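You operate a simulated robot arm through the tools that you are given. There is no shell and no other tool.

You run a simulated robot arm. Do the job below in one go: nothing can be reset, and whatever is moved stays where it is left.

## Task
Stand ram one down and unscrew its slotted white muffler.
Fine: regulator to 0 BAR, press START to prove the lock before you reach in, red pin out, rod up; pin and muffler into the grey tray; the blue pin stays. Leave the air locked. Touch keys, switches and plugs with dry hands. Drop and damage nothing, leave nothing switched on.

The check looks at the end state, three seconds after you hand in, the way a careful person would. Anything else that was tipped, shoved, dropped, spilled or broken makes it a failure.

## Robot
A 7-joint arm with a three-finger gripper, fixed in place. Base frame: the origin is on the floor under the middle of its stand, x ahead of it, y to its left, z up; the work surface is at about z = 0.62. Readings come in m, degrees, newtons and seconds.
It reaches about 1.342 m from its shoulder. Its first joint turns from -166.0 to 166.0 degrees. Payload 2.69 kg.
The tool frame sits at the grasp point between the pads (the TCP): z along the fingers, y along the line on which they close. The tips reach 0.03 m beyond it. The gripper opens to 0.128 m; its body begins 0.117 m behind the TCP.
Orientation is that of the tool frame in the base frame, as a unit quaternion [w, x, y, z]. With the fingers straight down and closing along the base's y, the tool's x points along the base's -x, its y along +y and its z along -z.

## Interface
- The arm moves only by the tool drive_tool. Its argument "targets" is a list of rows, each a list of 7 numbers: the opening, from 0 (shut) to 1 (fully open), then the shift along the base's x, y, z in units of 40 mm (1.0 is 40 mm), then the turn, a rotation vector about the base's x, y, z in units of 5 degrees (1.0 is 5 degrees). In form: [[gripper, dx, dy, dz, ax, ay, az], ...]. A call has 1 to 20 rows; each row shifts and turns the commanded pose from where the row before left it. A call with a number of a shift or a turn outside -1 to 1 is refused whole. Each row takes 0.2 s and may step no farther than 0.05 m and 8.6 degrees from the row before; otherwise, or with a gripper value out of range, the whole call is refused. A pose out of reach is approached as far as the arm can. The call stops where the force on the tool passes 90 N (or 10 N more than at its start, if that is more) or the arm is blocked; 0.2 s more then pass. The fingers move at their own pace (about 0.127 m/s each) and stop on an object; they squeeze with about 23 N. The grip force told is the motor's: it shows also when the fingers shut on nothing. Time passes only in rows, and 0.2 s behind the last, so rows that do not move let the fingers close. It gives the time, the measured TCP pose, the force on the tool (base axes), the opening and the grip force at its end, in the units of the frame above (readings bear some noise), with the torque about the TCP (base axes, N m) and any sound that the robot's microphone picked up.
- Cameras (640 x 400 px; columns grow to the right, rows downward): "scene" is fixed at [0.3979, -0.4999, 1.5123]; the picture's right is [0.96, -0.29, 0.00], its down [-0.10, -0.33, -0.94] and it looks along [0.27, 0.90, -0.34] (base axes); focal length 273 px, centre (320, 200). "wrist" rides on the gripper at [0.058, 0.054, -0.131] in the tool frame; the picture's right is [-0.68, 0.74, 0.00], its down [-0.62, -0.57, -0.55] and it looks along [-0.40, -0.37, 0.84] (tool axes); focal length 234 px, centre (320, 200). There is no depth. A picture from a camera that has moved, and an enlarged one, comes with that camera's place and axes in the base frame and with its lens.
- get_image(camera): a new picture of that camera. It takes no simulated time.
- move_column(by): moves the trunk up (or, below 0, down) by that many m; the arm rides with it, the base frame stays. It gives what a move gives, with no picture.
- close_up(camera, box): a new picture of the part [left, top, right, bottom] of that camera's present view, enlarged. It takes no simulated time.
- hand_in(): hands the job in; it is judged then, once.

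Nothing tells you positions but the pictures and the camera data. Unless the task says otherwise, let go and move clear before handing in.

The tools are called by a JSON object that holds its "fn" and its "kwargs". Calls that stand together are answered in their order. drive_tool: Moves the arm, as the interface text tells. Its arguments: {"type":"object","properties":{"targets":{"type":"array"}},"required":["targets"]} The other tools are called the same way: move_column (by) moves the trunk up or down; get_image (camera) takes a picture; close_up (camera, box) takes an enlarged picture of a part of a camera's view; hand_in () hands the job in.

At the start:

```text
time_s: 0.0
ee_pos: [0.4655, 0.5193, 1.6119]
tool_rot: [-0.001, 0.0, 1.0, 0.0]
force: [-0.5, 0.1, -0.2]
moment: [0.04, 0.01, -0.02]
opening: 0.1279
gripper_force: 0.0
trunk travel left (down, up): [-0.225, 0.125]
```

scene: 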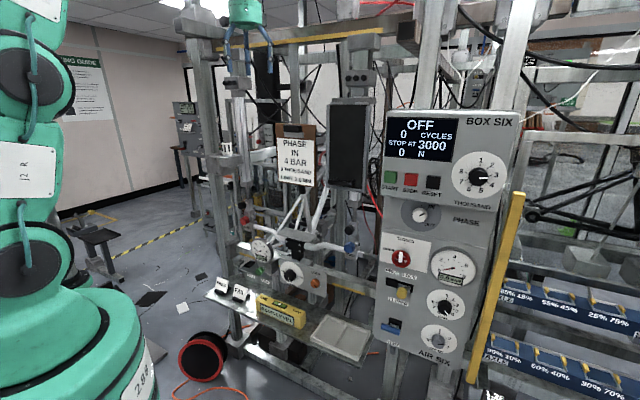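
wrist: 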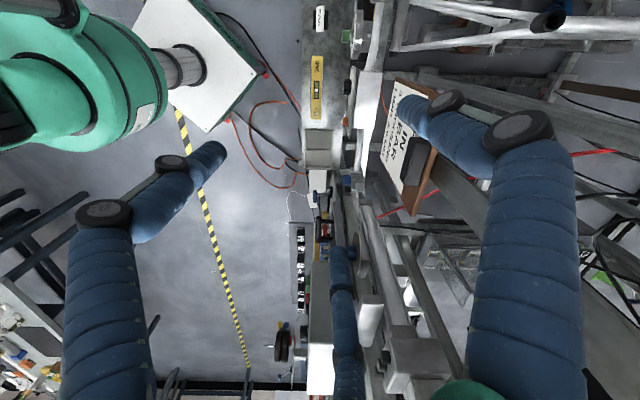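

I see a test rig with a control box on the right and a pneumatic assembly in the middle. I'll take enlarged pictures first to read the labels and find the parts.

{"fn": "close_up", "kwargs": {"camera": "scene", "box": [370, 100, 530, 200]}}

{"fn": "close_up", "kwargs": {"camera": "scene", "box": [360, 190, 520, 290]}}

{"fn": "close_up", "kwargs": {"camera": "scene", "box": [360, 270, 520, 370]}}

{"fn": "close_up", "kwargs": {"camera": "scene", "box": [200, 270, 380, 382]}}

{"fn": "close_up", "kwargs": {"camera": "scene", "box": [220, 190, 380, 290]}}

{"fn": "close_up", "kwargs": {"camera": "scene", "box": [240, 100, 400, 200]}}

```text
4.00 times, centred on (450, 150) of scene
camera zoom: at [0.3979, -0.4999, 1.5123], right [0.96, -0.29, 0.0], down [-0.1, -0.33, -0.94], along [0.27, 0.9, -0.34], focal length 1091 px, centre (-200, 400)
```

zoom: 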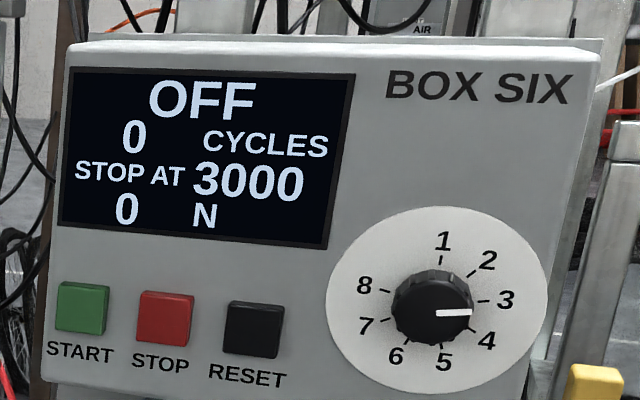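

```text
4.00 times, centred on (440, 240) of scene
camera zoom: at [0.3979, -0.4999, 1.5123], right [0.96, -0.29, 0.0], down [-0.1, -0.33, -0.94], along [0.27, 0.9, -0.34], focal length 1091 px, centre (-160, 40)
```

zoom: 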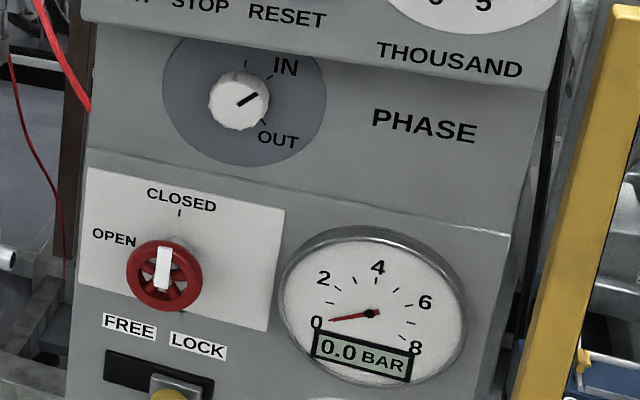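

```text
4.00 times, centred on (440, 320) of scene
camera zoom: at [0.3979, -0.4999, 1.5123], right [0.96, -0.29, 0.0], down [-0.1, -0.33, -0.94], along [0.27, 0.9, -0.34], focal length 1091 px, centre (-160, -280)
```

zoom: 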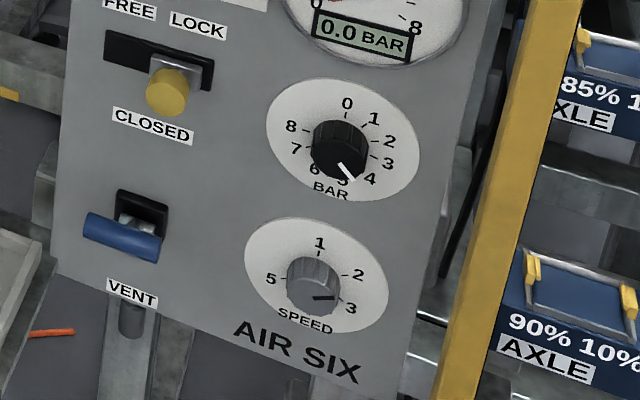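

```text
3.56 times, centred on (290, 326) of scene
camera zoom: at [0.3979, -0.4999, 1.5123], right [0.96, -0.29, 0.0], down [-0.1, -0.33, -0.94], along [0.27, 0.9, -0.34], focal length 970 px, centre (427, -248)
```

zoom: 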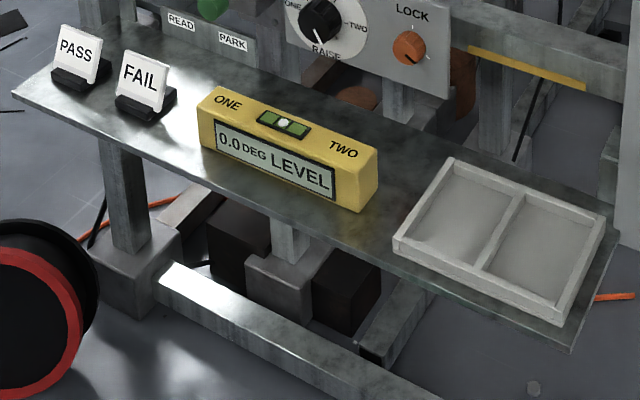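

```text
4.00 times, centred on (300, 240) of scene
camera zoom: at [0.3979, -0.4999, 1.5123], right [0.96, -0.29, 0.0], down [-0.1, -0.33, -0.94], along [0.27, 0.9, -0.34], focal length 1091 px, centre (400, 40)
```

zoom: 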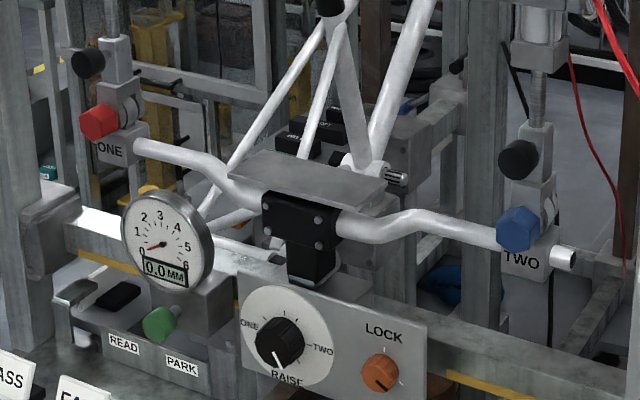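

```text
4.00 times, centred on (320, 150) of scene
camera zoom: at [0.3979, -0.4999, 1.5123], right [0.96, -0.29, 0.0], down [-0.1, -0.33, -0.94], along [0.27, 0.9, -0.34], focal length 1091 px, centre (320, 400)
```

zoom: 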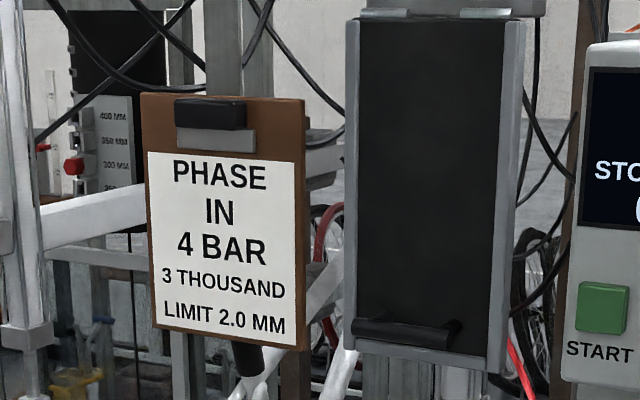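

The screen reads OFF, the air handle seems to point at CLOSED, the slide is on LOCK and the gauge reads 0.0; the regulator is near 4–5. Next I look at ram one, ram two and the wrist view in more detail.

{"fn": "close_up", "kwargs": {"camera": "scene", "box": [200, 130, 280, 180]}}

{"fn": "close_up", "kwargs": {"camera": "scene", "box": [210, 180, 290, 230]}}

{"fn": "close_up", "kwargs": {"camera": "scene", "box": [210, 210, 290, 260]}}

{"fn": "close_up", "kwargs": {"camera": "scene", "box": [180, 40, 300, 115]}}

{"fn": "close_up", "kwargs": {"camera": "scene", "box": [320, 170, 400, 220]}}

{"fn": "close_up", "kwargs": {"camera": "scene", "box": [320, 210, 400, 260]}}

{"fn": "close_up", "kwargs": {"camera": "scene", "box": [380, 225, 440, 262]}}

{"fn": "close_up", "kwargs": {"camera": "scene", "box": [375, 265, 435, 303]}}

{"fn": "close_up", "kwargs": {"camera": "scene", "box": [420, 280, 480, 318]}}

{"fn": "close_up", "kwargs": {"camera": "wrist", "box": [280, 0, 440, 100]}}

{"fn": "close_up", "kwargs": {"camera": "wrist", "box": [280, 100, 440, 200]}}

{"fn": "close_up", "kwargs": {"camera": "wrist", "box": [260, 200, 420, 300]}}

```text
8.00 times, centred on (240, 155) of scene
camera zoom: at [0.3979, -0.4999, 1.5123], right [0.96, -0.29, 0.0], down [-0.1, -0.33, -0.94], along [0.27, 0.9, -0.34], focal length 2182 px, centre (960, 560)
```

zoom: 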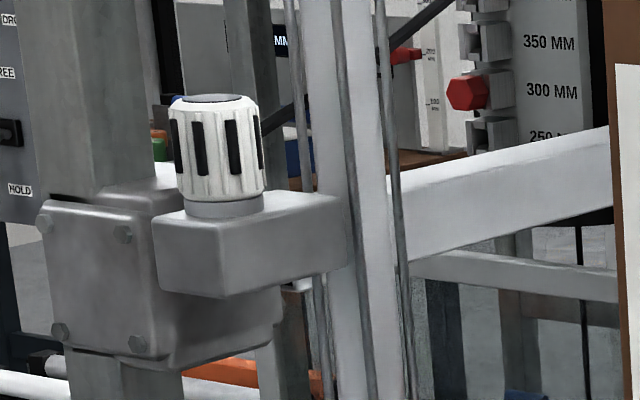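

```text
8.00 times, centred on (250, 205) of scene
camera zoom: at [0.3979, -0.4999, 1.5123], right [0.96, -0.29, 0.0], down [-0.1, -0.33, -0.94], along [0.27, 0.9, -0.34], focal length 2182 px, centre (880, 160)
```

zoom: 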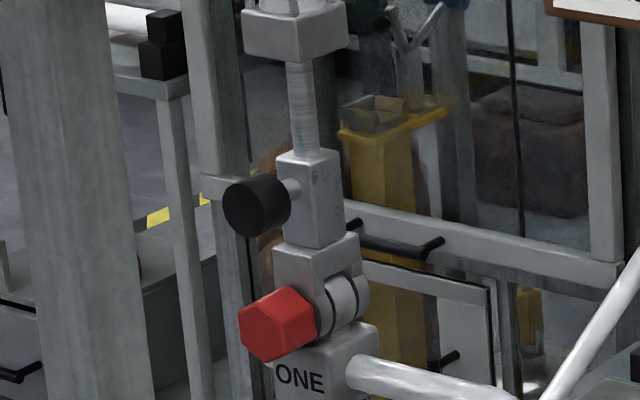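

```text
8.00 times, centred on (250, 235) of scene
camera zoom: at [0.3979, -0.4999, 1.5123], right [0.96, -0.29, 0.0], down [-0.1, -0.33, -0.94], along [0.27, 0.9, -0.34], focal length 2182 px, centre (880, -80)
```

zoom: 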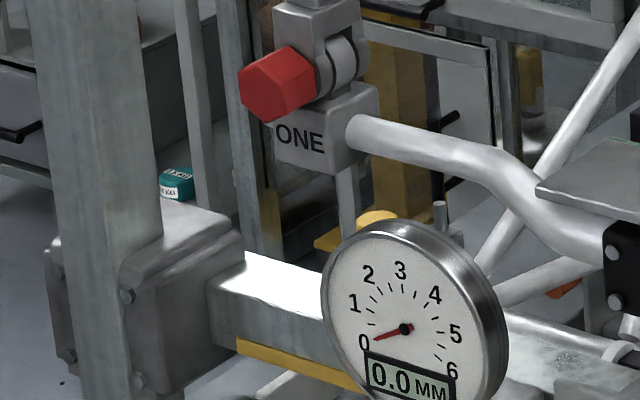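

```text
5.33 times, centred on (240, 78) of scene
camera zoom: at [0.3979, -0.4999, 1.5123], right [0.96, -0.29, 0.0], down [-0.1, -0.33, -0.94], along [0.27, 0.9, -0.34], focal length 1455 px, centre (747, 853)
```

zoom: 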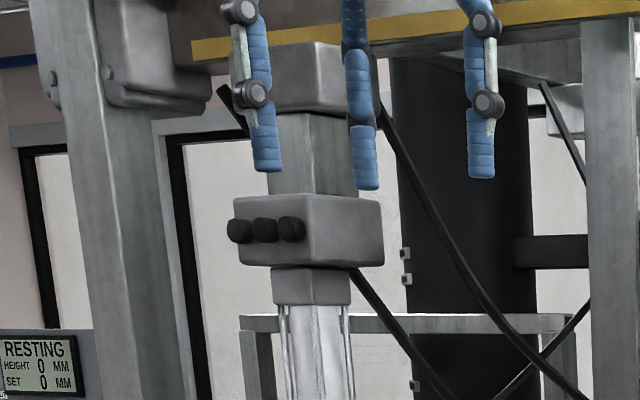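

```text
8.00 times, centred on (360, 195) of scene
camera zoom: at [0.3979, -0.4999, 1.5123], right [0.96, -0.29, 0.0], down [-0.1, -0.33, -0.94], along [0.27, 0.9, -0.34], focal length 2182 px, centre (0, 240)
```

zoom: 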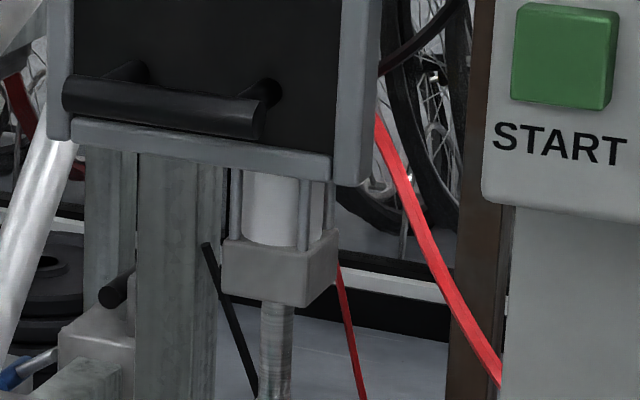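

```text
8.00 times, centred on (360, 235) of scene
camera zoom: at [0.3979, -0.4999, 1.5123], right [0.96, -0.29, 0.0], down [-0.1, -0.33, -0.94], along [0.27, 0.9, -0.34], focal length 2182 px, centre (0, -80)
```

zoom: 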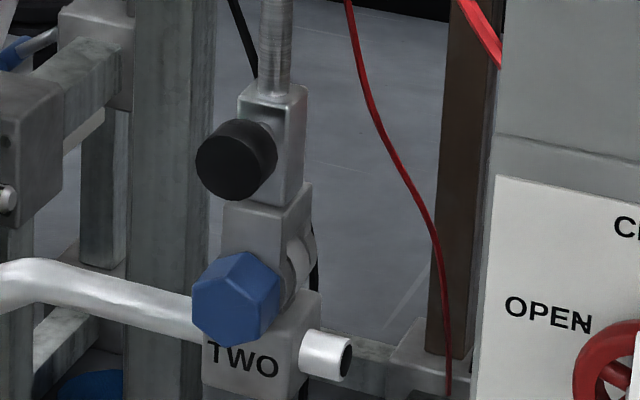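

```text
10.67 times, centred on (410, 244) of scene
camera zoom: at [0.3979, -0.4999, 1.5123], right [0.96, -0.29, 0.0], down [-0.1, -0.33, -0.94], along [0.27, 0.9, -0.34], focal length 2909 px, centre (-640, -264)
```

zoom: 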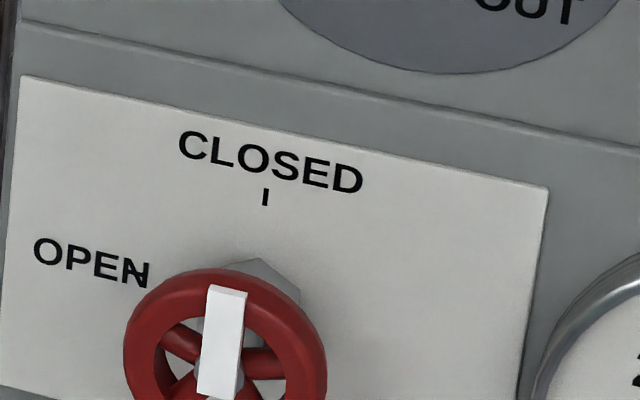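

```text
10.53 times, centred on (405, 284) of scene
camera zoom: at [0.3979, -0.4999, 1.5123], right [0.96, -0.29, 0.0], down [-0.1, -0.33, -0.94], along [0.27, 0.9, -0.34], focal length 2871 px, centre (-575, -684)
```

zoom: 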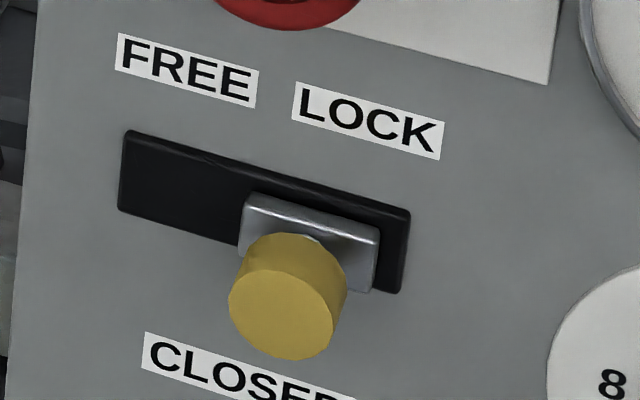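

```text
10.53 times, centred on (450, 299) of scene
camera zoom: at [0.3979, -0.4999, 1.5123], right [0.96, -0.29, 0.0], down [-0.1, -0.33, -0.94], along [0.27, 0.9, -0.34], focal length 2871 px, centre (-1048, -842)
```

zoom: 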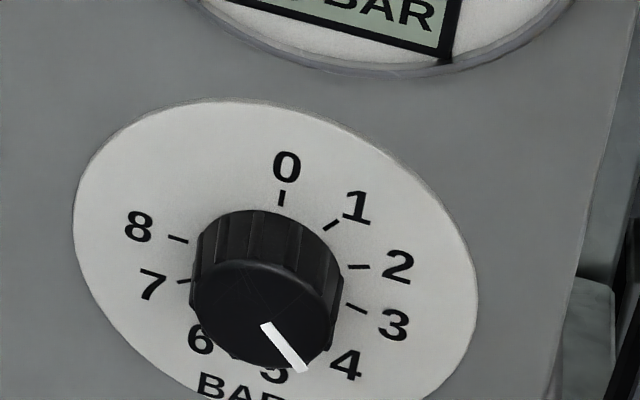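

```text
4.00 times, centred on (360, 50) of wrist
camera zoom: at [0.4068, 0.5729, 1.7421], right [0.68, 0.74, 0.0], down [0.62, -0.57, 0.55], along [0.4, -0.37, -0.84], focal length 937 px, centre (160, 800)
```

zoom: 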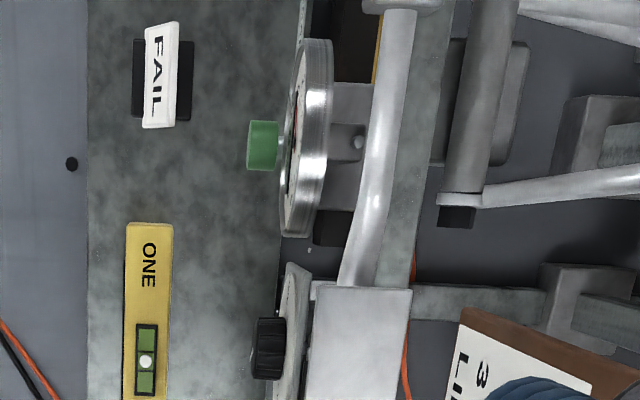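

```text
4.00 times, centred on (360, 150) of wrist
camera zoom: at [0.4068, 0.5729, 1.7421], right [0.68, 0.74, 0.0], down [0.62, -0.57, 0.55], along [0.4, -0.37, -0.84], focal length 937 px, centre (160, 400)
```

zoom: 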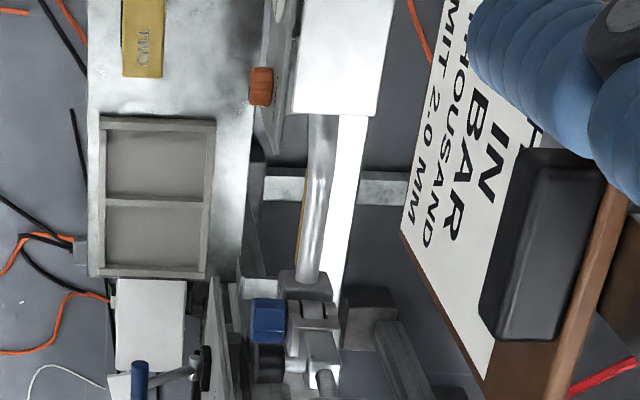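

```text
4.00 times, centred on (340, 250) of wrist
camera zoom: at [0.4068, 0.5729, 1.7421], right [0.68, 0.74, 0.0], down [0.62, -0.57, 0.55], along [0.4, -0.37, -0.84], focal length 937 px, centre (240, 0)
```

zoom: 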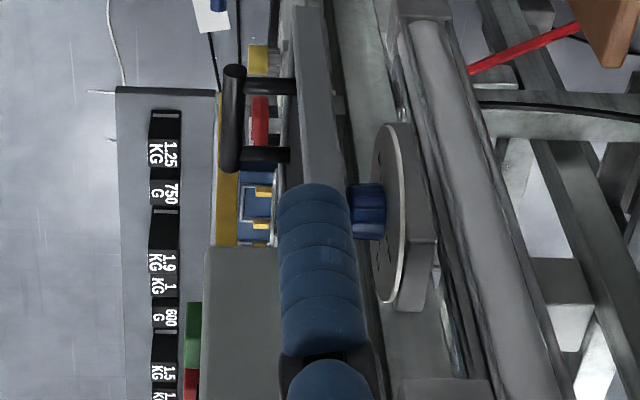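

The rig runs diagonally: its front faces the robot, with box six and the keys at about (0.81, 0.15, 1.30), the red pin near (0.40, 0.72, 0.98), and the muffler near (0.36, 0.72, 1.32). I'll back the gripper off into the free space in front of the rig and turn it so the wrist camera can look straight at it.

{"fn": "drive_tool", "kwargs": {"targets": [[1, -0.45, -0.65, 0, 0, 0, -0.97], [1, -0.45, -0.65, 0, 0, 0, -0.97], [1, -0.45, -0.65, 0, 0, 0, -0.97], [1, -0.45, -0.65, 0, 0, 0, -0.97], [1, -0.45, -0.65, 0, 0, 0, -0.97], [1, -0.45, -0.65, 0, 0, 0, -0.97], [1, 0, 0, 0, 0, 0, -0.97], [1, 0, 0, 0, 0, 0, -0.97], [1, 0, 0, 0, 0, 0, -0.97], [1, 0, 0, 0, 0, 0, -0.97], [1, 0, 0, 0, 0, 0, -0.97], [1, 0, 0, 0, 0, 0, -0.97], [1, 0, 0, 0, 0, 0, -0.97], [1, 0, 0, 0, 0, 0, -0.97], [1, 0, 0, 0, 0, 0, -0.97], [1, 0, 0, 0, 0, 0, -0.97], [1, 0, 0, 0, 0, 0, -0.97], [1, 0, 0, 0, 0, 0, -0.97]]}}

{"fn": "get_image", "kwargs": {"camera": "wrist"}}

{"fn": "get_image", "kwargs": {"camera": "scene"}}

```text
time_s: 3.8
ee_pos: [0.358, 0.3633, 1.6103]
tool_rot: [0.0, 0.691, 0.723, 0.0]
force: [-0.1, 0.4, 0.3]
moment: [0.0, 0.01, 0.03]
opening: 0.1278
gripper_force: 0.1
trunk travel left (down, up): [-0.225, 0.125]
```

```text
taken
camera wrist: at [0.4082, 0.4237, 1.7417], right [0.77, -0.64, 0.0], down [-0.54, -0.64, 0.55], along [-0.35, -0.42, -0.84], focal length 234 px, centre (320, 200)
```

wrist: 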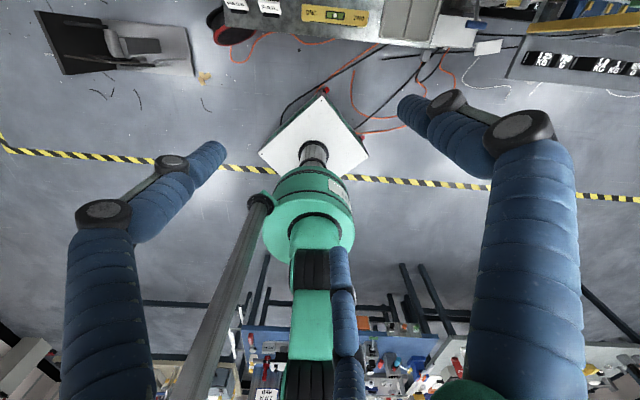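

```text
taken
```

scene: 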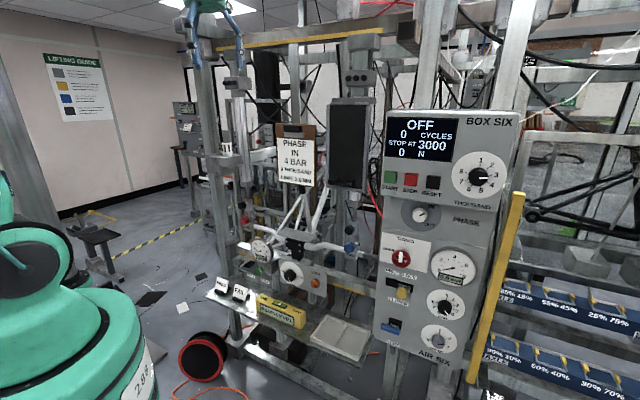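

The turn went freely. Now I tilt the gripper so the fingers point at the rig horizontally with the camera on top, moving in front of box six.

{"fn": "drive_tool", "kwargs": {"targets": [[1, 0.254, -0.47, -0.464, 0.99, -0.823, 0], [1, 0.254, -0.47, -0.464, 0.99, -0.823, 0], [1, 0.254, -0.47, -0.464, 0.99, -0.823, 0], [1, 0.254, -0.47, -0.464, 0.99, -0.823, 0], [1, 0.254, -0.47, -0.464, 0.99, -0.823, 0], [1, 0.254, -0.47, -0.464, 0.99, -0.823, 0], [1, 0.254, -0.47, -0.464, 0.99, -0.823, 0], [1, 0.254, -0.47, -0.464, 0.99, -0.823, 0], [1, 0.254, -0.47, -0.464, 0.99, -0.823, 0], [1, 0.254, -0.47, -0.464, 0.99, -0.823, 0], [1, 0.254, -0.47, -0.464, 0.99, -0.823, 0], [1, 0.254, -0.47, -0.464, 0.99, -0.823, 0], [1, 0.254, -0.47, -0.464, 0.99, -0.823, 0], [1, 0.254, -0.47, -0.464, 0.99, -0.823, 0]]}}

{"fn": "get_image", "kwargs": {"camera": "wrist"}}

{"fn": "get_image", "kwargs": {"camera": "scene"}}

```text
time_s: 6.8
ee_pos: [0.5013, 0.1015, 1.3499]
tool_rot: [-0.046, 0.487, 0.51, 0.708]
force: [-0.4, 0.0, -0.9]
moment: [-0.01, 0.03, 0.0]
opening: 0.1279
gripper_force: 0.1
trunk travel left (down, up): [-0.225, 0.125]
```

```text
taken
camera wrist: at [0.4167, 0.0002, 1.4293], right [0.77, -0.64, 0.0], down [-0.35, -0.42, -0.84], along [0.54, 0.64, -0.54], focal length 234 px, centre (320, 200)
```

wrist: 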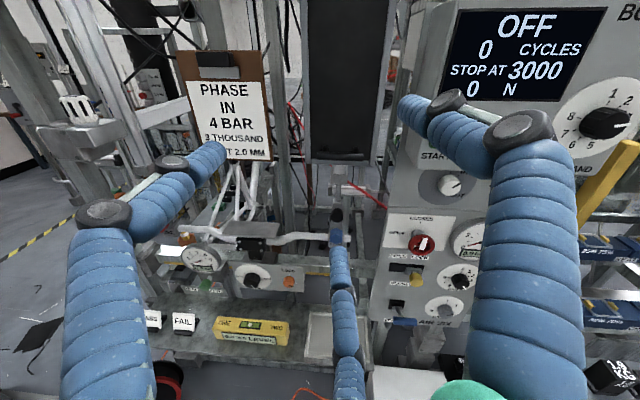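

```text
taken
```

scene: 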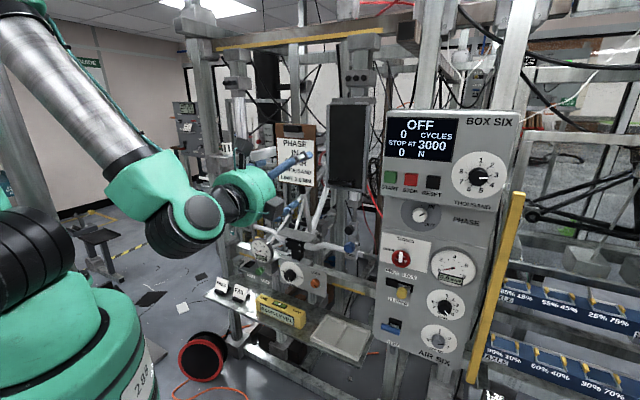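

The wrist camera now has a good frontal view of the rig. I'll take enlarged views of the panel and ram one to measure positions.

{"fn": "close_up", "kwargs": {"camera": "wrist", "box": [376, 200, 496, 275]}}

{"fn": "close_up", "kwargs": {"camera": "wrist", "box": [366, 255, 486, 330]}}

{"fn": "close_up", "kwargs": {"camera": "wrist", "box": [40, 60, 200, 160]}}

{"fn": "close_up", "kwargs": {"camera": "wrist", "box": [150, 200, 310, 300]}}

{"fn": "close_up", "kwargs": {"camera": "wrist", "box": [120, 280, 380, 400]}}

{"fn": "close_up", "kwargs": {"camera": "wrist", "box": [290, 150, 410, 225]}}

```text
5.33 times, centred on (436, 238) of wrist
camera zoom: at [0.4167, 0.0002, 1.4293], right [0.77, -0.64, 0.0], down [-0.35, -0.42, -0.84], along [0.54, 0.64, -0.54], focal length 1249 px, centre (-299, 0)
```

zoom: 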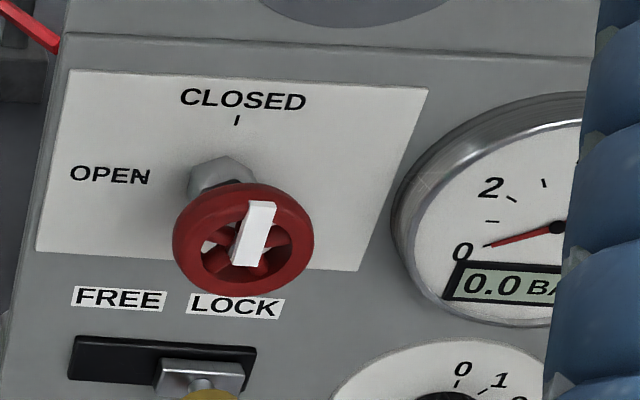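

```text
5.33 times, centred on (426, 292) of wrist
camera zoom: at [0.4167, 0.0002, 1.4293], right [0.77, -0.64, 0.0], down [-0.35, -0.42, -0.84], along [0.54, 0.64, -0.54], focal length 1249 px, centre (-245, -293)
```

zoom: 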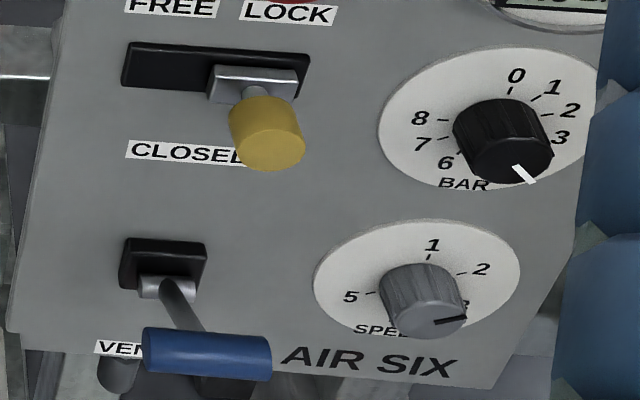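

```text
4.00 times, centred on (120, 110) of wrist
camera zoom: at [0.4167, 0.0002, 1.4293], right [0.77, -0.64, 0.0], down [-0.35, -0.42, -0.84], along [0.54, 0.64, -0.54], focal length 937 px, centre (1120, 560)
```

zoom: 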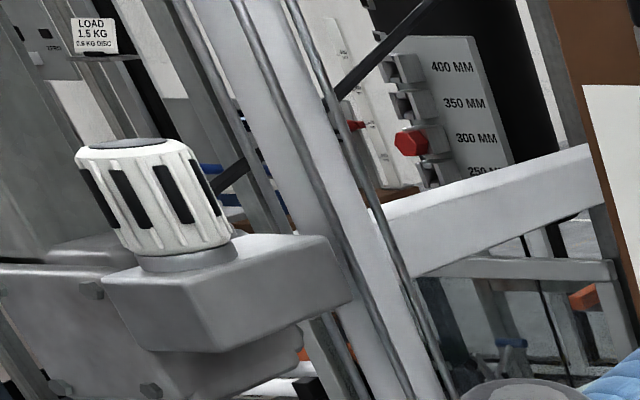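

```text
4.00 times, centred on (230, 250) of wrist
camera zoom: at [0.4167, 0.0002, 1.4293], right [0.77, -0.64, 0.0], down [-0.35, -0.42, -0.84], along [0.54, 0.64, -0.54], focal length 937 px, centre (680, 0)
```

zoom: 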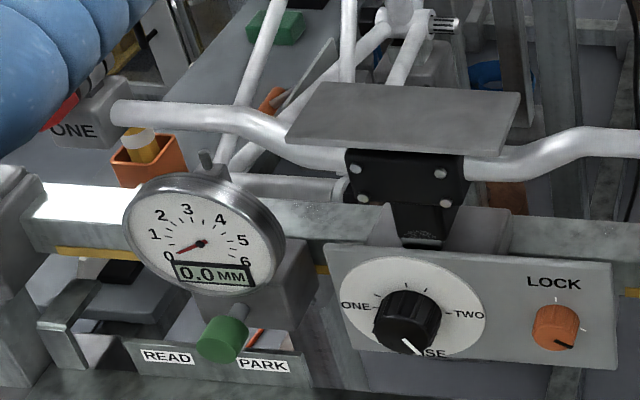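

```text
2.46 times, centred on (250, 340) of wrist
camera zoom: at [0.4167, 0.0002, 1.4293], right [0.77, -0.64, 0.0], down [-0.35, -0.42, -0.84], along [0.54, 0.64, -0.54], focal length 576 px, centre (492, -145)
```

zoom: 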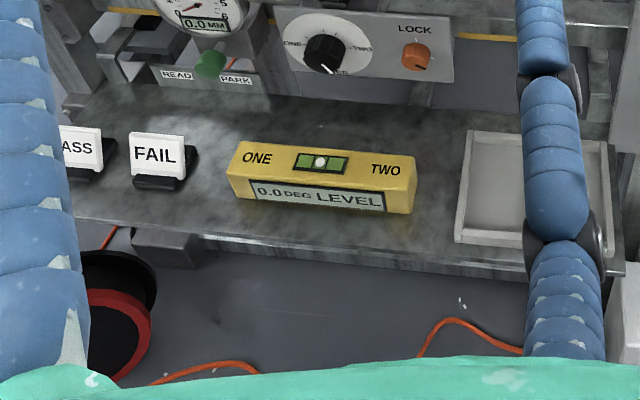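

```text
5.33 times, centred on (350, 188) of wrist
camera zoom: at [0.4167, 0.0002, 1.4293], right [0.77, -0.64, 0.0], down [-0.35, -0.42, -0.84], along [0.54, 0.64, -0.54], focal length 1249 px, centre (160, 267)
```

zoom: 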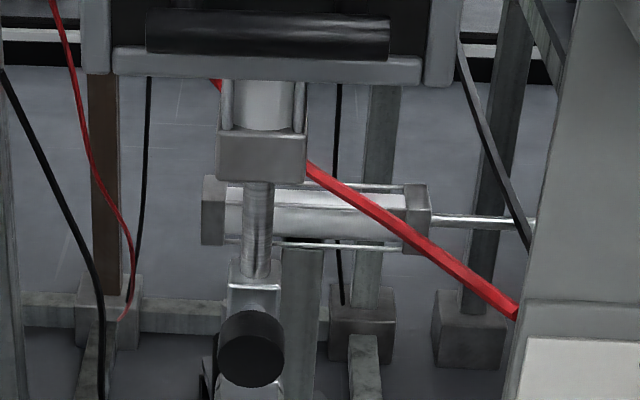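

The air handle points at CLOSED, the slide is on LOCK, the vent lever is down at VENT and the gauge reads 0.0; the panel faces along 45°, with the regulator knob at about (1.00, 0.075, 0.865) and pointing near 4. Next I bring the gripper in front of the regulator.

{"fn": "drive_tool", "kwargs": {"targets": [[0.6, 0.508, -0.508, -0.933, 0, 0, -0.0777], [0.6, 0.508, -0.508, -0.933, 0, 0, -0.0777], [0.6, 0.508, -0.508, -0.933, 0, 0, -0.0777], [0.6, 0.508, -0.508, -0.933, 0, 0, -0.0777], [0.6, 0.508, -0.508, -0.933, 0, 0, -0.0777], [0.6, 0.508, -0.508, -0.933, 0, 0, -0.0777], [0.6, 0.508, -0.508, -0.933, 0, 0, -0.0777], [0.6, 0.508, -0.508, -0.933, 0, 0, -0.0777], [0.6, 0.508, -0.508, -0.933, 0, 0, -0.0777], [0.6, 0.508, -0.508, -0.933, 0, 0, -0.0777], [0.6, 0.508, -0.508, -0.933, 0, 0, -0.0777], [0.6, 0.508, -0.508, -0.933, 0, 0, -0.0777], [0.6, 0.508, -0.508, -0.933, 0, 0, -0.0777]]}}

{"fn": "get_image", "kwargs": {"camera": "wrist"}}

{"fn": "get_image", "kwargs": {"camera": "scene"}}

```text
time_s: 9.6
ee_pos: [0.7646, -0.1635, 0.8664]
tool_rot: [-0.015, 0.509, 0.489, 0.708]
force: [-0.4, -0.4, 1.5]
moment: [-0.04, 0.07, 0.0]
opening: 0.0768
gripper_force: 0.2
trunk travel left (down, up): [-0.225, 0.125]
```

```text
taken
camera wrist: at [0.6722, -0.2576, 0.9456], right [0.71, -0.7, 0.0], down [-0.38, -0.39, -0.84], along [0.59, 0.59, -0.55], focal length 234 px, centre (320, 200)
```

wrist: 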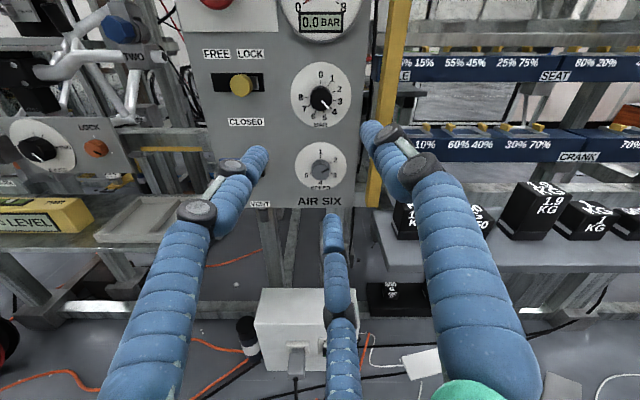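

```text
taken
```

scene: 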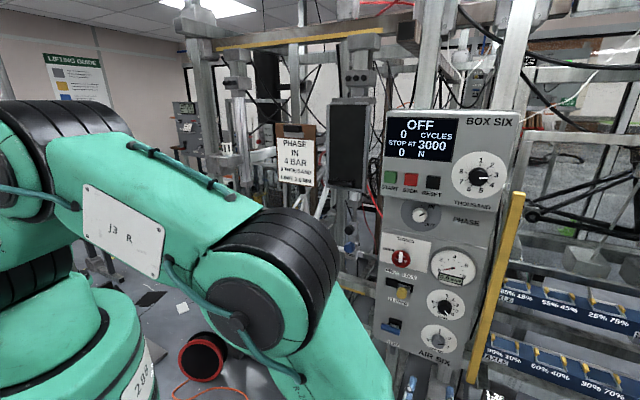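

The gripper is now squarely in front of the AIR SIX panel. I'll zoom in on the regulator to align precisely.

{"fn": "close_up", "kwargs": {"camera": "wrist", "box": [270, 50, 390, 125]}}

{"fn": "close_up", "kwargs": {"camera": "wrist", "box": [180, 40, 300, 115]}}

{"fn": "close_up", "kwargs": {"camera": "scene", "box": [425, 285, 465, 310]}}

```text
5.33 times, centred on (330, 88) of wrist
camera zoom: at [0.6722, -0.2576, 0.9456], right [0.71, -0.7, 0.0], down [-0.38, -0.39, -0.84], along [0.59, 0.59, -0.55], focal length 1249 px, centre (267, 800)
```

zoom: 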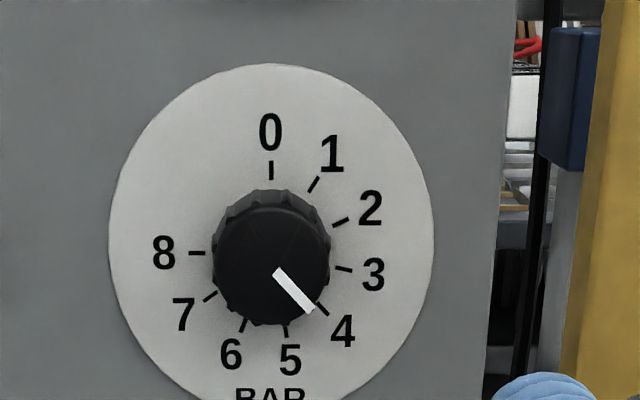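

```text
5.33 times, centred on (240, 78) of wrist
camera zoom: at [0.6722, -0.2576, 0.9456], right [0.71, -0.7, 0.0], down [-0.38, -0.39, -0.84], along [0.59, 0.59, -0.55], focal length 1249 px, centre (747, 853)
```

zoom: 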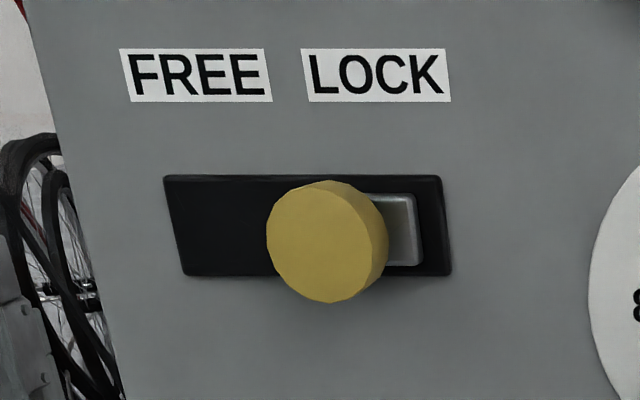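

```text
16.00 times, centred on (445, 298) of scene
camera zoom: at [0.3979, -0.4999, 1.5123], right [0.96, -0.29, 0.0], down [-0.1, -0.33, -0.94], along [0.27, 0.9, -0.34], focal length 4364 px, centre (-1680, -1360)
```

zoom: 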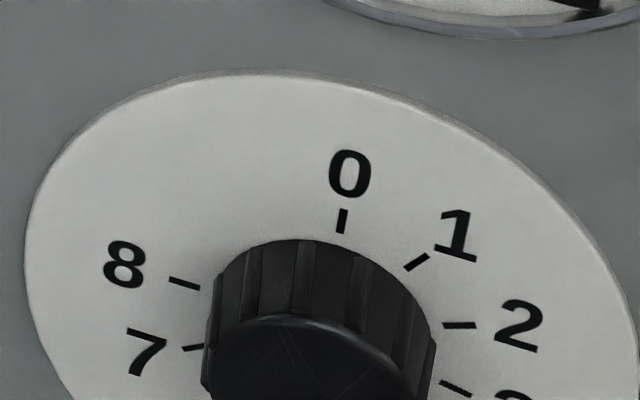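

The regulator points exactly at 4 (0 to 8 span 270°), so it needs 135° anticlockwise. I move in along the knob's axis with the fingers open around it.

{"fn": "drive_tool", "kwargs": {"targets": [[0.6, 0.84, 0.75, -0.04, 0, 0, 0], [0.6, 0.795, 0.795, 0, 0, 0, 0], [0.6, 0.795, 0.795, 0, 0, 0, 0], [0.6, 0.795, 0.795, 0, 0, 0, 0], [0.6, 0.795, 0.795, 0, 0, 0, 0], [0.6, 0.795, 0.795, 0, 0, 0, 0]]}}

{"fn": "get_image", "kwargs": {"camera": "wrist"}}

{"fn": "get_image", "kwargs": {"camera": "scene"}}

```text
time_s: 11.0
ee_pos: [0.9572, 0.0243, 0.8618]
tool_rot: [-0.017, 0.51, 0.489, 0.708]
force: [-0.6, -0.2, 0.3]
moment: [0.01, -0.04, 0.02]
opening: 0.0769
gripper_force: 0.1
trunk travel left (down, up): [-0.225, 0.125]
```

```text
taken
camera wrist: at [0.8649, -0.0694, 0.9417], right [0.71, -0.7, 0.0], down [-0.39, -0.39, -0.84], along [0.59, 0.6, -0.55], focal length 234 px, centre (320, 200)
```

wrist: 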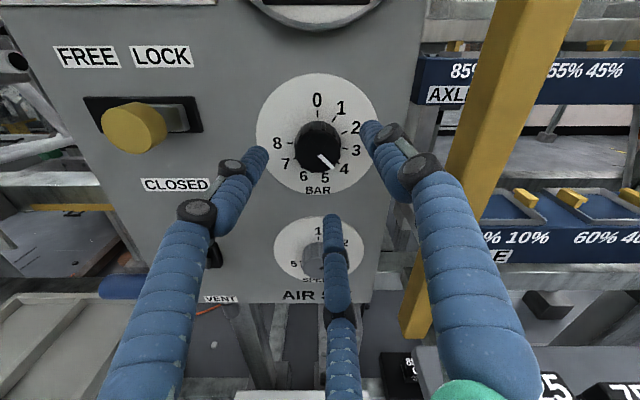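

```text
taken
```

scene: 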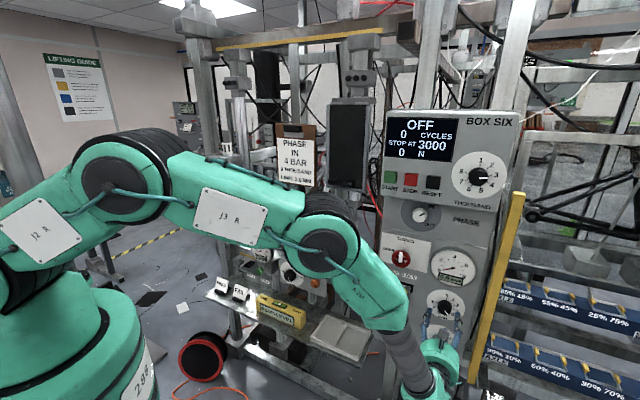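

The fingers frame the knob well, about 6 cm short of it; I go in slowly the rest of the way with a small correction.

{"fn": "drive_tool", "kwargs": {"targets": [[0.6, 0.33, 0.38, 0.075, 0, 0, 0], [0.6, 0.354, 0.354, 0, 0, 0, 0], [0.6, 0.3, 0.3, 0, 0, 0, 0]]}}

{"fn": "get_image", "kwargs": {"camera": "wrist"}}

{"fn": "close_up", "kwargs": {"camera": "scene", "box": [380, 270, 500, 345]}}

```text
time_s: 11.8
ee_pos: [0.9967, 0.0672, 0.8668]
tool_rot: [-0.017, 0.509, 0.489, 0.708]
force: [0.4, 0.1, 0.6]
moment: [-0.01, 0.01, -0.01]
opening: 0.0769
gripper_force: 0.0
trunk travel left (down, up): [-0.225, 0.125]
```

```text
taken
camera wrist: at [0.9038, -0.0265, 0.9452], right [0.71, -0.7, 0.0], down [-0.39, -0.39, -0.84], along [0.59, 0.59, -0.55], focal length 234 px, centre (320, 200)
```

wrist: 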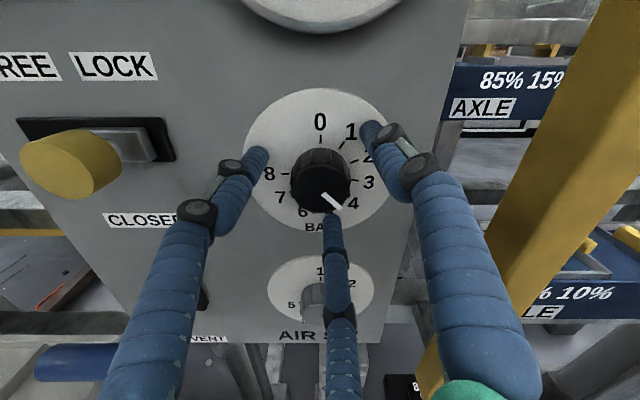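

```text
5.33 times, centred on (440, 308) of scene
camera zoom: at [0.3979, -0.4999, 1.5123], right [0.96, -0.29, 0.0], down [-0.1, -0.33, -0.94], along [0.27, 0.9, -0.34], focal length 1455 px, centre (-320, -373)
```

zoom: 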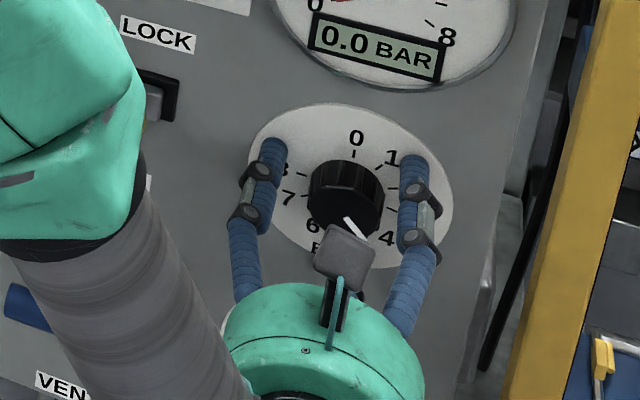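

The fingertips straddle the knob just short of the panel face. Now I close on it.

{"fn": "drive_tool", "kwargs": {"targets": [[0, 0, 0, 0, 0, 0, 0], [0, 0, 0, 0, 0, 0, 0], [0, 0, 0, 0, 0, 0, 0]]}}

{"fn": "get_image", "kwargs": {"camera": "wrist"}}

```text
time_s: 12.6
ee_pos: [0.9957, 0.0664, 0.8634]
tool_rot: [-0.016, 0.511, 0.489, 0.707]
force: [-3.9, -10.7, -8.7]
moment: [-0.32, 0.36, -0.39]
opening: 0.0432
gripper_force: 44.5
trunk travel left (down, up): [-0.225, 0.125]
```

```text
taken
camera wrist: at [0.9035, -0.0273, 0.9439], right [0.71, -0.71, 0.0], down [-0.39, -0.39, -0.84], along [0.59, 0.59, -0.55], focal length 234 px, centre (320, 200)
```

wrist: 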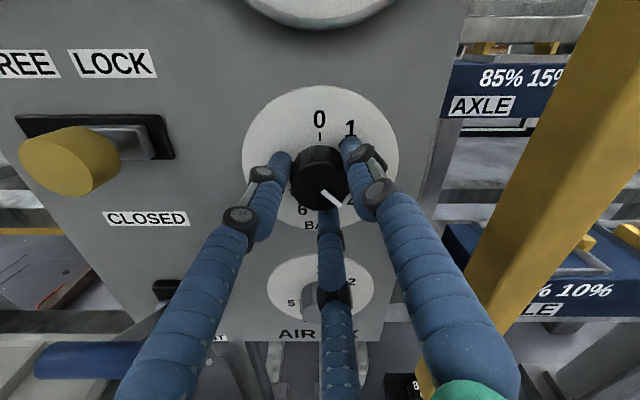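

The knob is held (opening 43 mm). I turn it anticlockwise by about 45° and look.

{"fn": "drive_tool", "kwargs": {"targets": [[0, 0, 0, 0, -0.9, -0.9, 0], [0, 0, 0, 0, -0.9, -0.9, 0], [0, 0, 0, 0, -0.9, -0.9, 0], [0, 0, 0, 0, -0.9, -0.9, 0], [0, 0, 0, 0, -0.9, -0.9, 0], [0, 0, 0, 0, -0.9, -0.9, 0], [0, 0, 0, 0, -0.9, -0.9, 0]]}}

{"fn": "get_image", "kwargs": {"camera": "wrist"}}

{"fn": "close_up", "kwargs": {"camera": "scene", "box": [380, 250, 500, 325]}}

```text
time_s: 14.2
ee_pos: [0.9964, 0.0665, 0.8645]
tool_rot: [0.251, 0.287, 0.647, 0.66]
force: [-13.2, -16.7, -24.0]
moment: [-0.48, 0.54, -0.34]
opening: 0.0431
gripper_force: 44.9
trunk travel left (down, up): [-0.225, 0.125]
```

```text
taken
camera wrist: at [0.8642, 0.012, 0.9218], right [0.51, -0.5, 0.7], down [0.03, -0.8, -0.6], along [0.86, 0.32, -0.39], focal length 234 px, centre (320, 200)
```

wrist: 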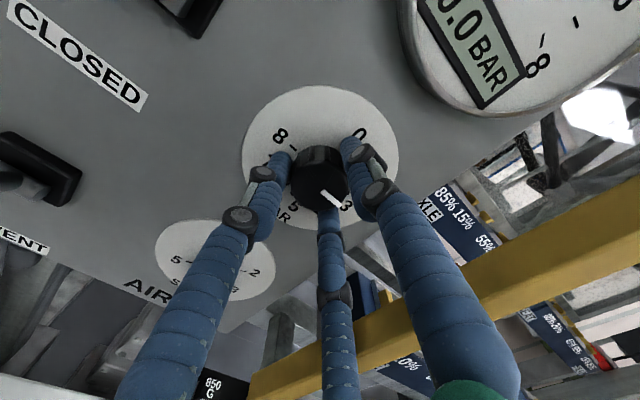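

```text
5.33 times, centred on (440, 288) of scene
camera zoom: at [0.3979, -0.4999, 1.5123], right [0.96, -0.29, 0.0], down [-0.1, -0.33, -0.94], along [0.27, 0.9, -0.34], focal length 1455 px, centre (-320, -267)
```

zoom: 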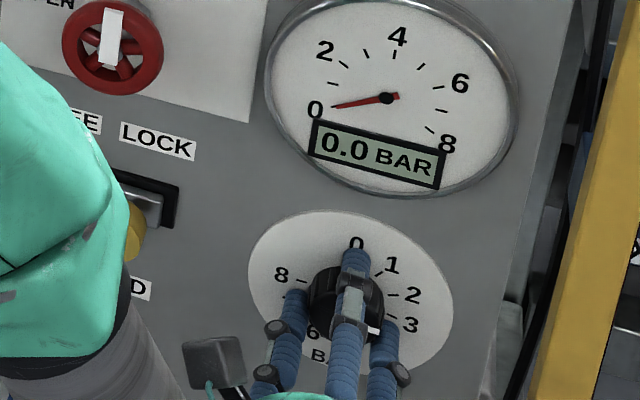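

The knob follows the gripper and is now near 2.7. I keep turning another ~45°.

{"fn": "drive_tool", "kwargs": {"targets": [[0, 0, 0, 0, -0.9, -0.9, 0], [0, 0, 0, 0, -0.9, -0.9, 0], [0, 0, 0, 0, -0.9, -0.9, 0], [0, 0, 0, 0, -0.9, -0.9, 0], [0, 0, 0, 0, -0.9, -0.9, 0], [0, 0, 0, 0, -0.9, -0.9, 0], [0, 0, 0, 0, -0.9, -0.9, 0]]}}

{"fn": "get_image", "kwargs": {"camera": "wrist"}}

{"fn": "get_image", "kwargs": {"camera": "scene"}}

```text
time_s: 15.8
ee_pos: [0.9959, 0.0674, 0.8652]
tool_rot: [0.483, 0.021, 0.708, 0.515]
force: [-25.2, -24.6, -30.7]
moment: [-0.76, 0.72, 0.24]
opening: 0.0429
gripper_force: 45.7
trunk travel left (down, up): [-0.225, 0.125]
```

```text
taken
camera wrist: at [0.8471, 0.029, 0.8668], right [0.02, -0.01, 1.0], down [0.21, -0.98, -0.01], along [0.98, 0.21, -0.01], focal length 234 px, centre (320, 200)
```

wrist: 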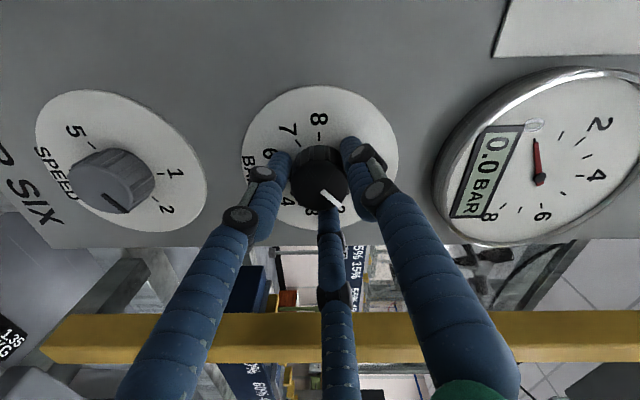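

```text
taken
```

scene: 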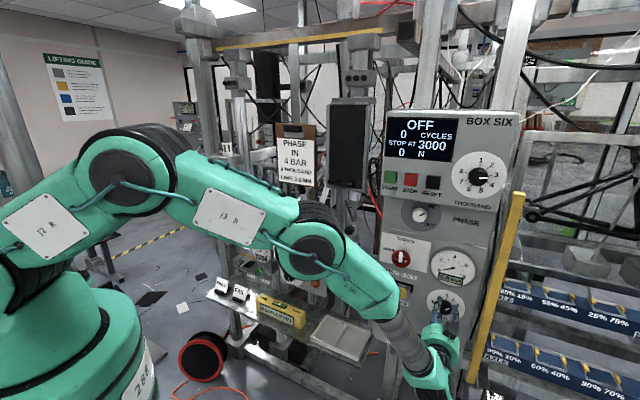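

The turn is going on (now near 1.3), but side force has built to ~45 N. I ease the commanded pose slightly down and back to relieve it.

{"fn": "drive_tool", "kwargs": {"targets": [[0, -0.035, -0.035, -0.05, 0, 0, 0]]}}

```text
time_s: 16.2
ee_pos: [0.996, 0.0657, 0.863]
tool_rot: [0.483, 0.019, 0.708, 0.515]
force: [-12.6, -10.3, -28.6]
moment: [-0.64, 0.79, -0.96]
opening: 0.043
gripper_force: 45.5
trunk travel left (down, up): [-0.225, 0.125]
```

{"fn": "drive_tool", "kwargs": {"targets": [[0, -0.02, -0.02, -0.08, 0, 0, 0]]}}

```text
time_s: 16.6
ee_pos: [0.9953, 0.0664, 0.8648]
tool_rot: [0.485, 0.019, 0.707, 0.515]
force: [-3.5, 3.9, -12.5]
moment: [-0.4, 0.48, -0.09]
opening: 0.0432
gripper_force: 44.9
trunk travel left (down, up): [-0.225, 0.125]
```

Forces are down. I continue the last ~45° toward 0.

{"fn": "drive_tool", "kwargs": {"targets": [[0, 0, 0, 0, -0.9, -0.9, 0], [0, 0, 0, 0, -0.9, -0.9, 0], [0, 0, 0, 0, -0.9, -0.9, 0], [0, 0, 0, 0, -0.9, -0.9, 0], [0, 0, 0, 0, -0.9, -0.9, 0], [0, 0, 0, 0, -0.9, -0.9, 0]]}}

{"fn": "get_image", "kwargs": {"camera": "wrist"}}

{"fn": "close_up", "kwargs": {"camera": "scene", "box": [380, 250, 500, 325]}}

```text
time_s: 18.0
ee_pos: [0.9955, 0.0664, 0.8636]
tool_rot: [0.626, -0.214, 0.675, 0.326]
force: [15.2, 28.4, 13.6]
moment: [0.28, -0.33, 0.21]
opening: 0.0429
gripper_force: 44.8
trunk travel left (down, up): [-0.225, 0.125]
```

```text
taken
camera wrist: at [0.858, 0.0168, 0.8165], right [-0.43, 0.43, 0.79], down [0.08, -0.86, 0.51], along [0.9, 0.29, 0.33], focal length 234 px, centre (320, 200)
```

wrist: 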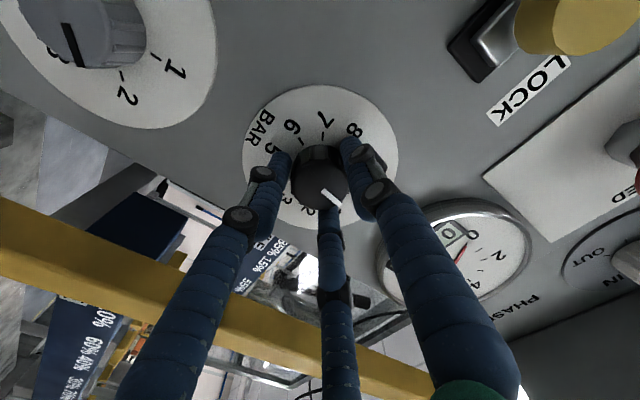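

```text
5.33 times, centred on (440, 288) of scene
camera zoom: at [0.3979, -0.4999, 1.5123], right [0.96, -0.29, 0.0], down [-0.1, -0.33, -0.94], along [0.27, 0.9, -0.34], focal length 1455 px, centre (-320, -267)
```

zoom: 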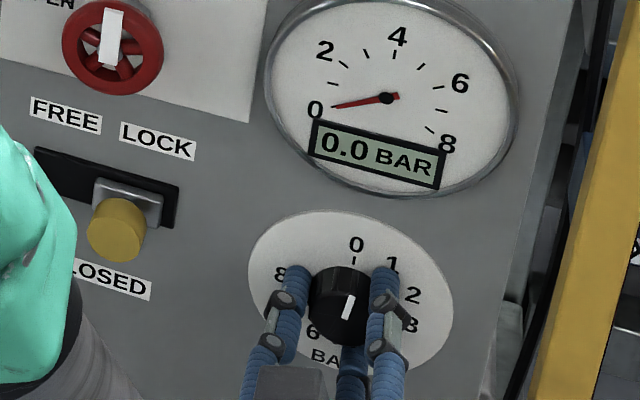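

The pointer is a few degrees off 0. I ease the force and finish the last ~8°.

{"fn": "drive_tool", "kwargs": {"targets": [[0, 0.03, 0.05, 0.03, -0.55, -0.55, 0], [0, 0, 0, 0, -0.55, -0.55, 0]]}}

{"fn": "close_up", "kwargs": {"camera": "scene", "box": [425, 285, 465, 310]}}

```text
time_s: 18.6
ee_pos: [0.996, 0.0661, 0.863]
tool_rot: [0.647, -0.258, 0.659, 0.283]
force: [4.0, 4.8, 18.9]
moment: [0.78, 0.18, 0.07]
opening: 0.0426
gripper_force: 45.4
trunk travel left (down, up): [-0.225, 0.125]
```

```text
16.00 times, centred on (445, 298) of scene
camera zoom: at [0.3979, -0.4999, 1.5123], right [0.96, -0.29, 0.0], down [-0.1, -0.33, -0.94], along [0.27, 0.9, -0.34], focal length 4364 px, centre (-1680, -1360)
```

zoom: 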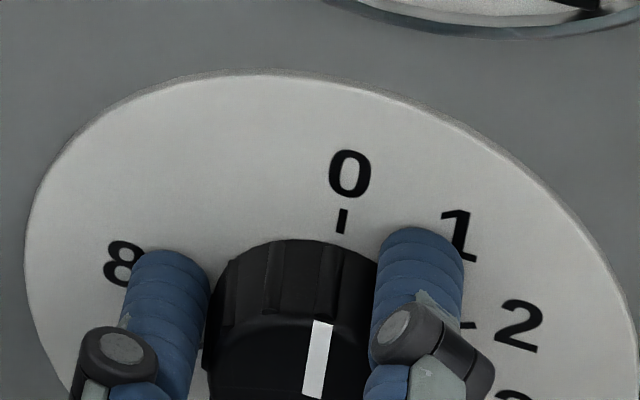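

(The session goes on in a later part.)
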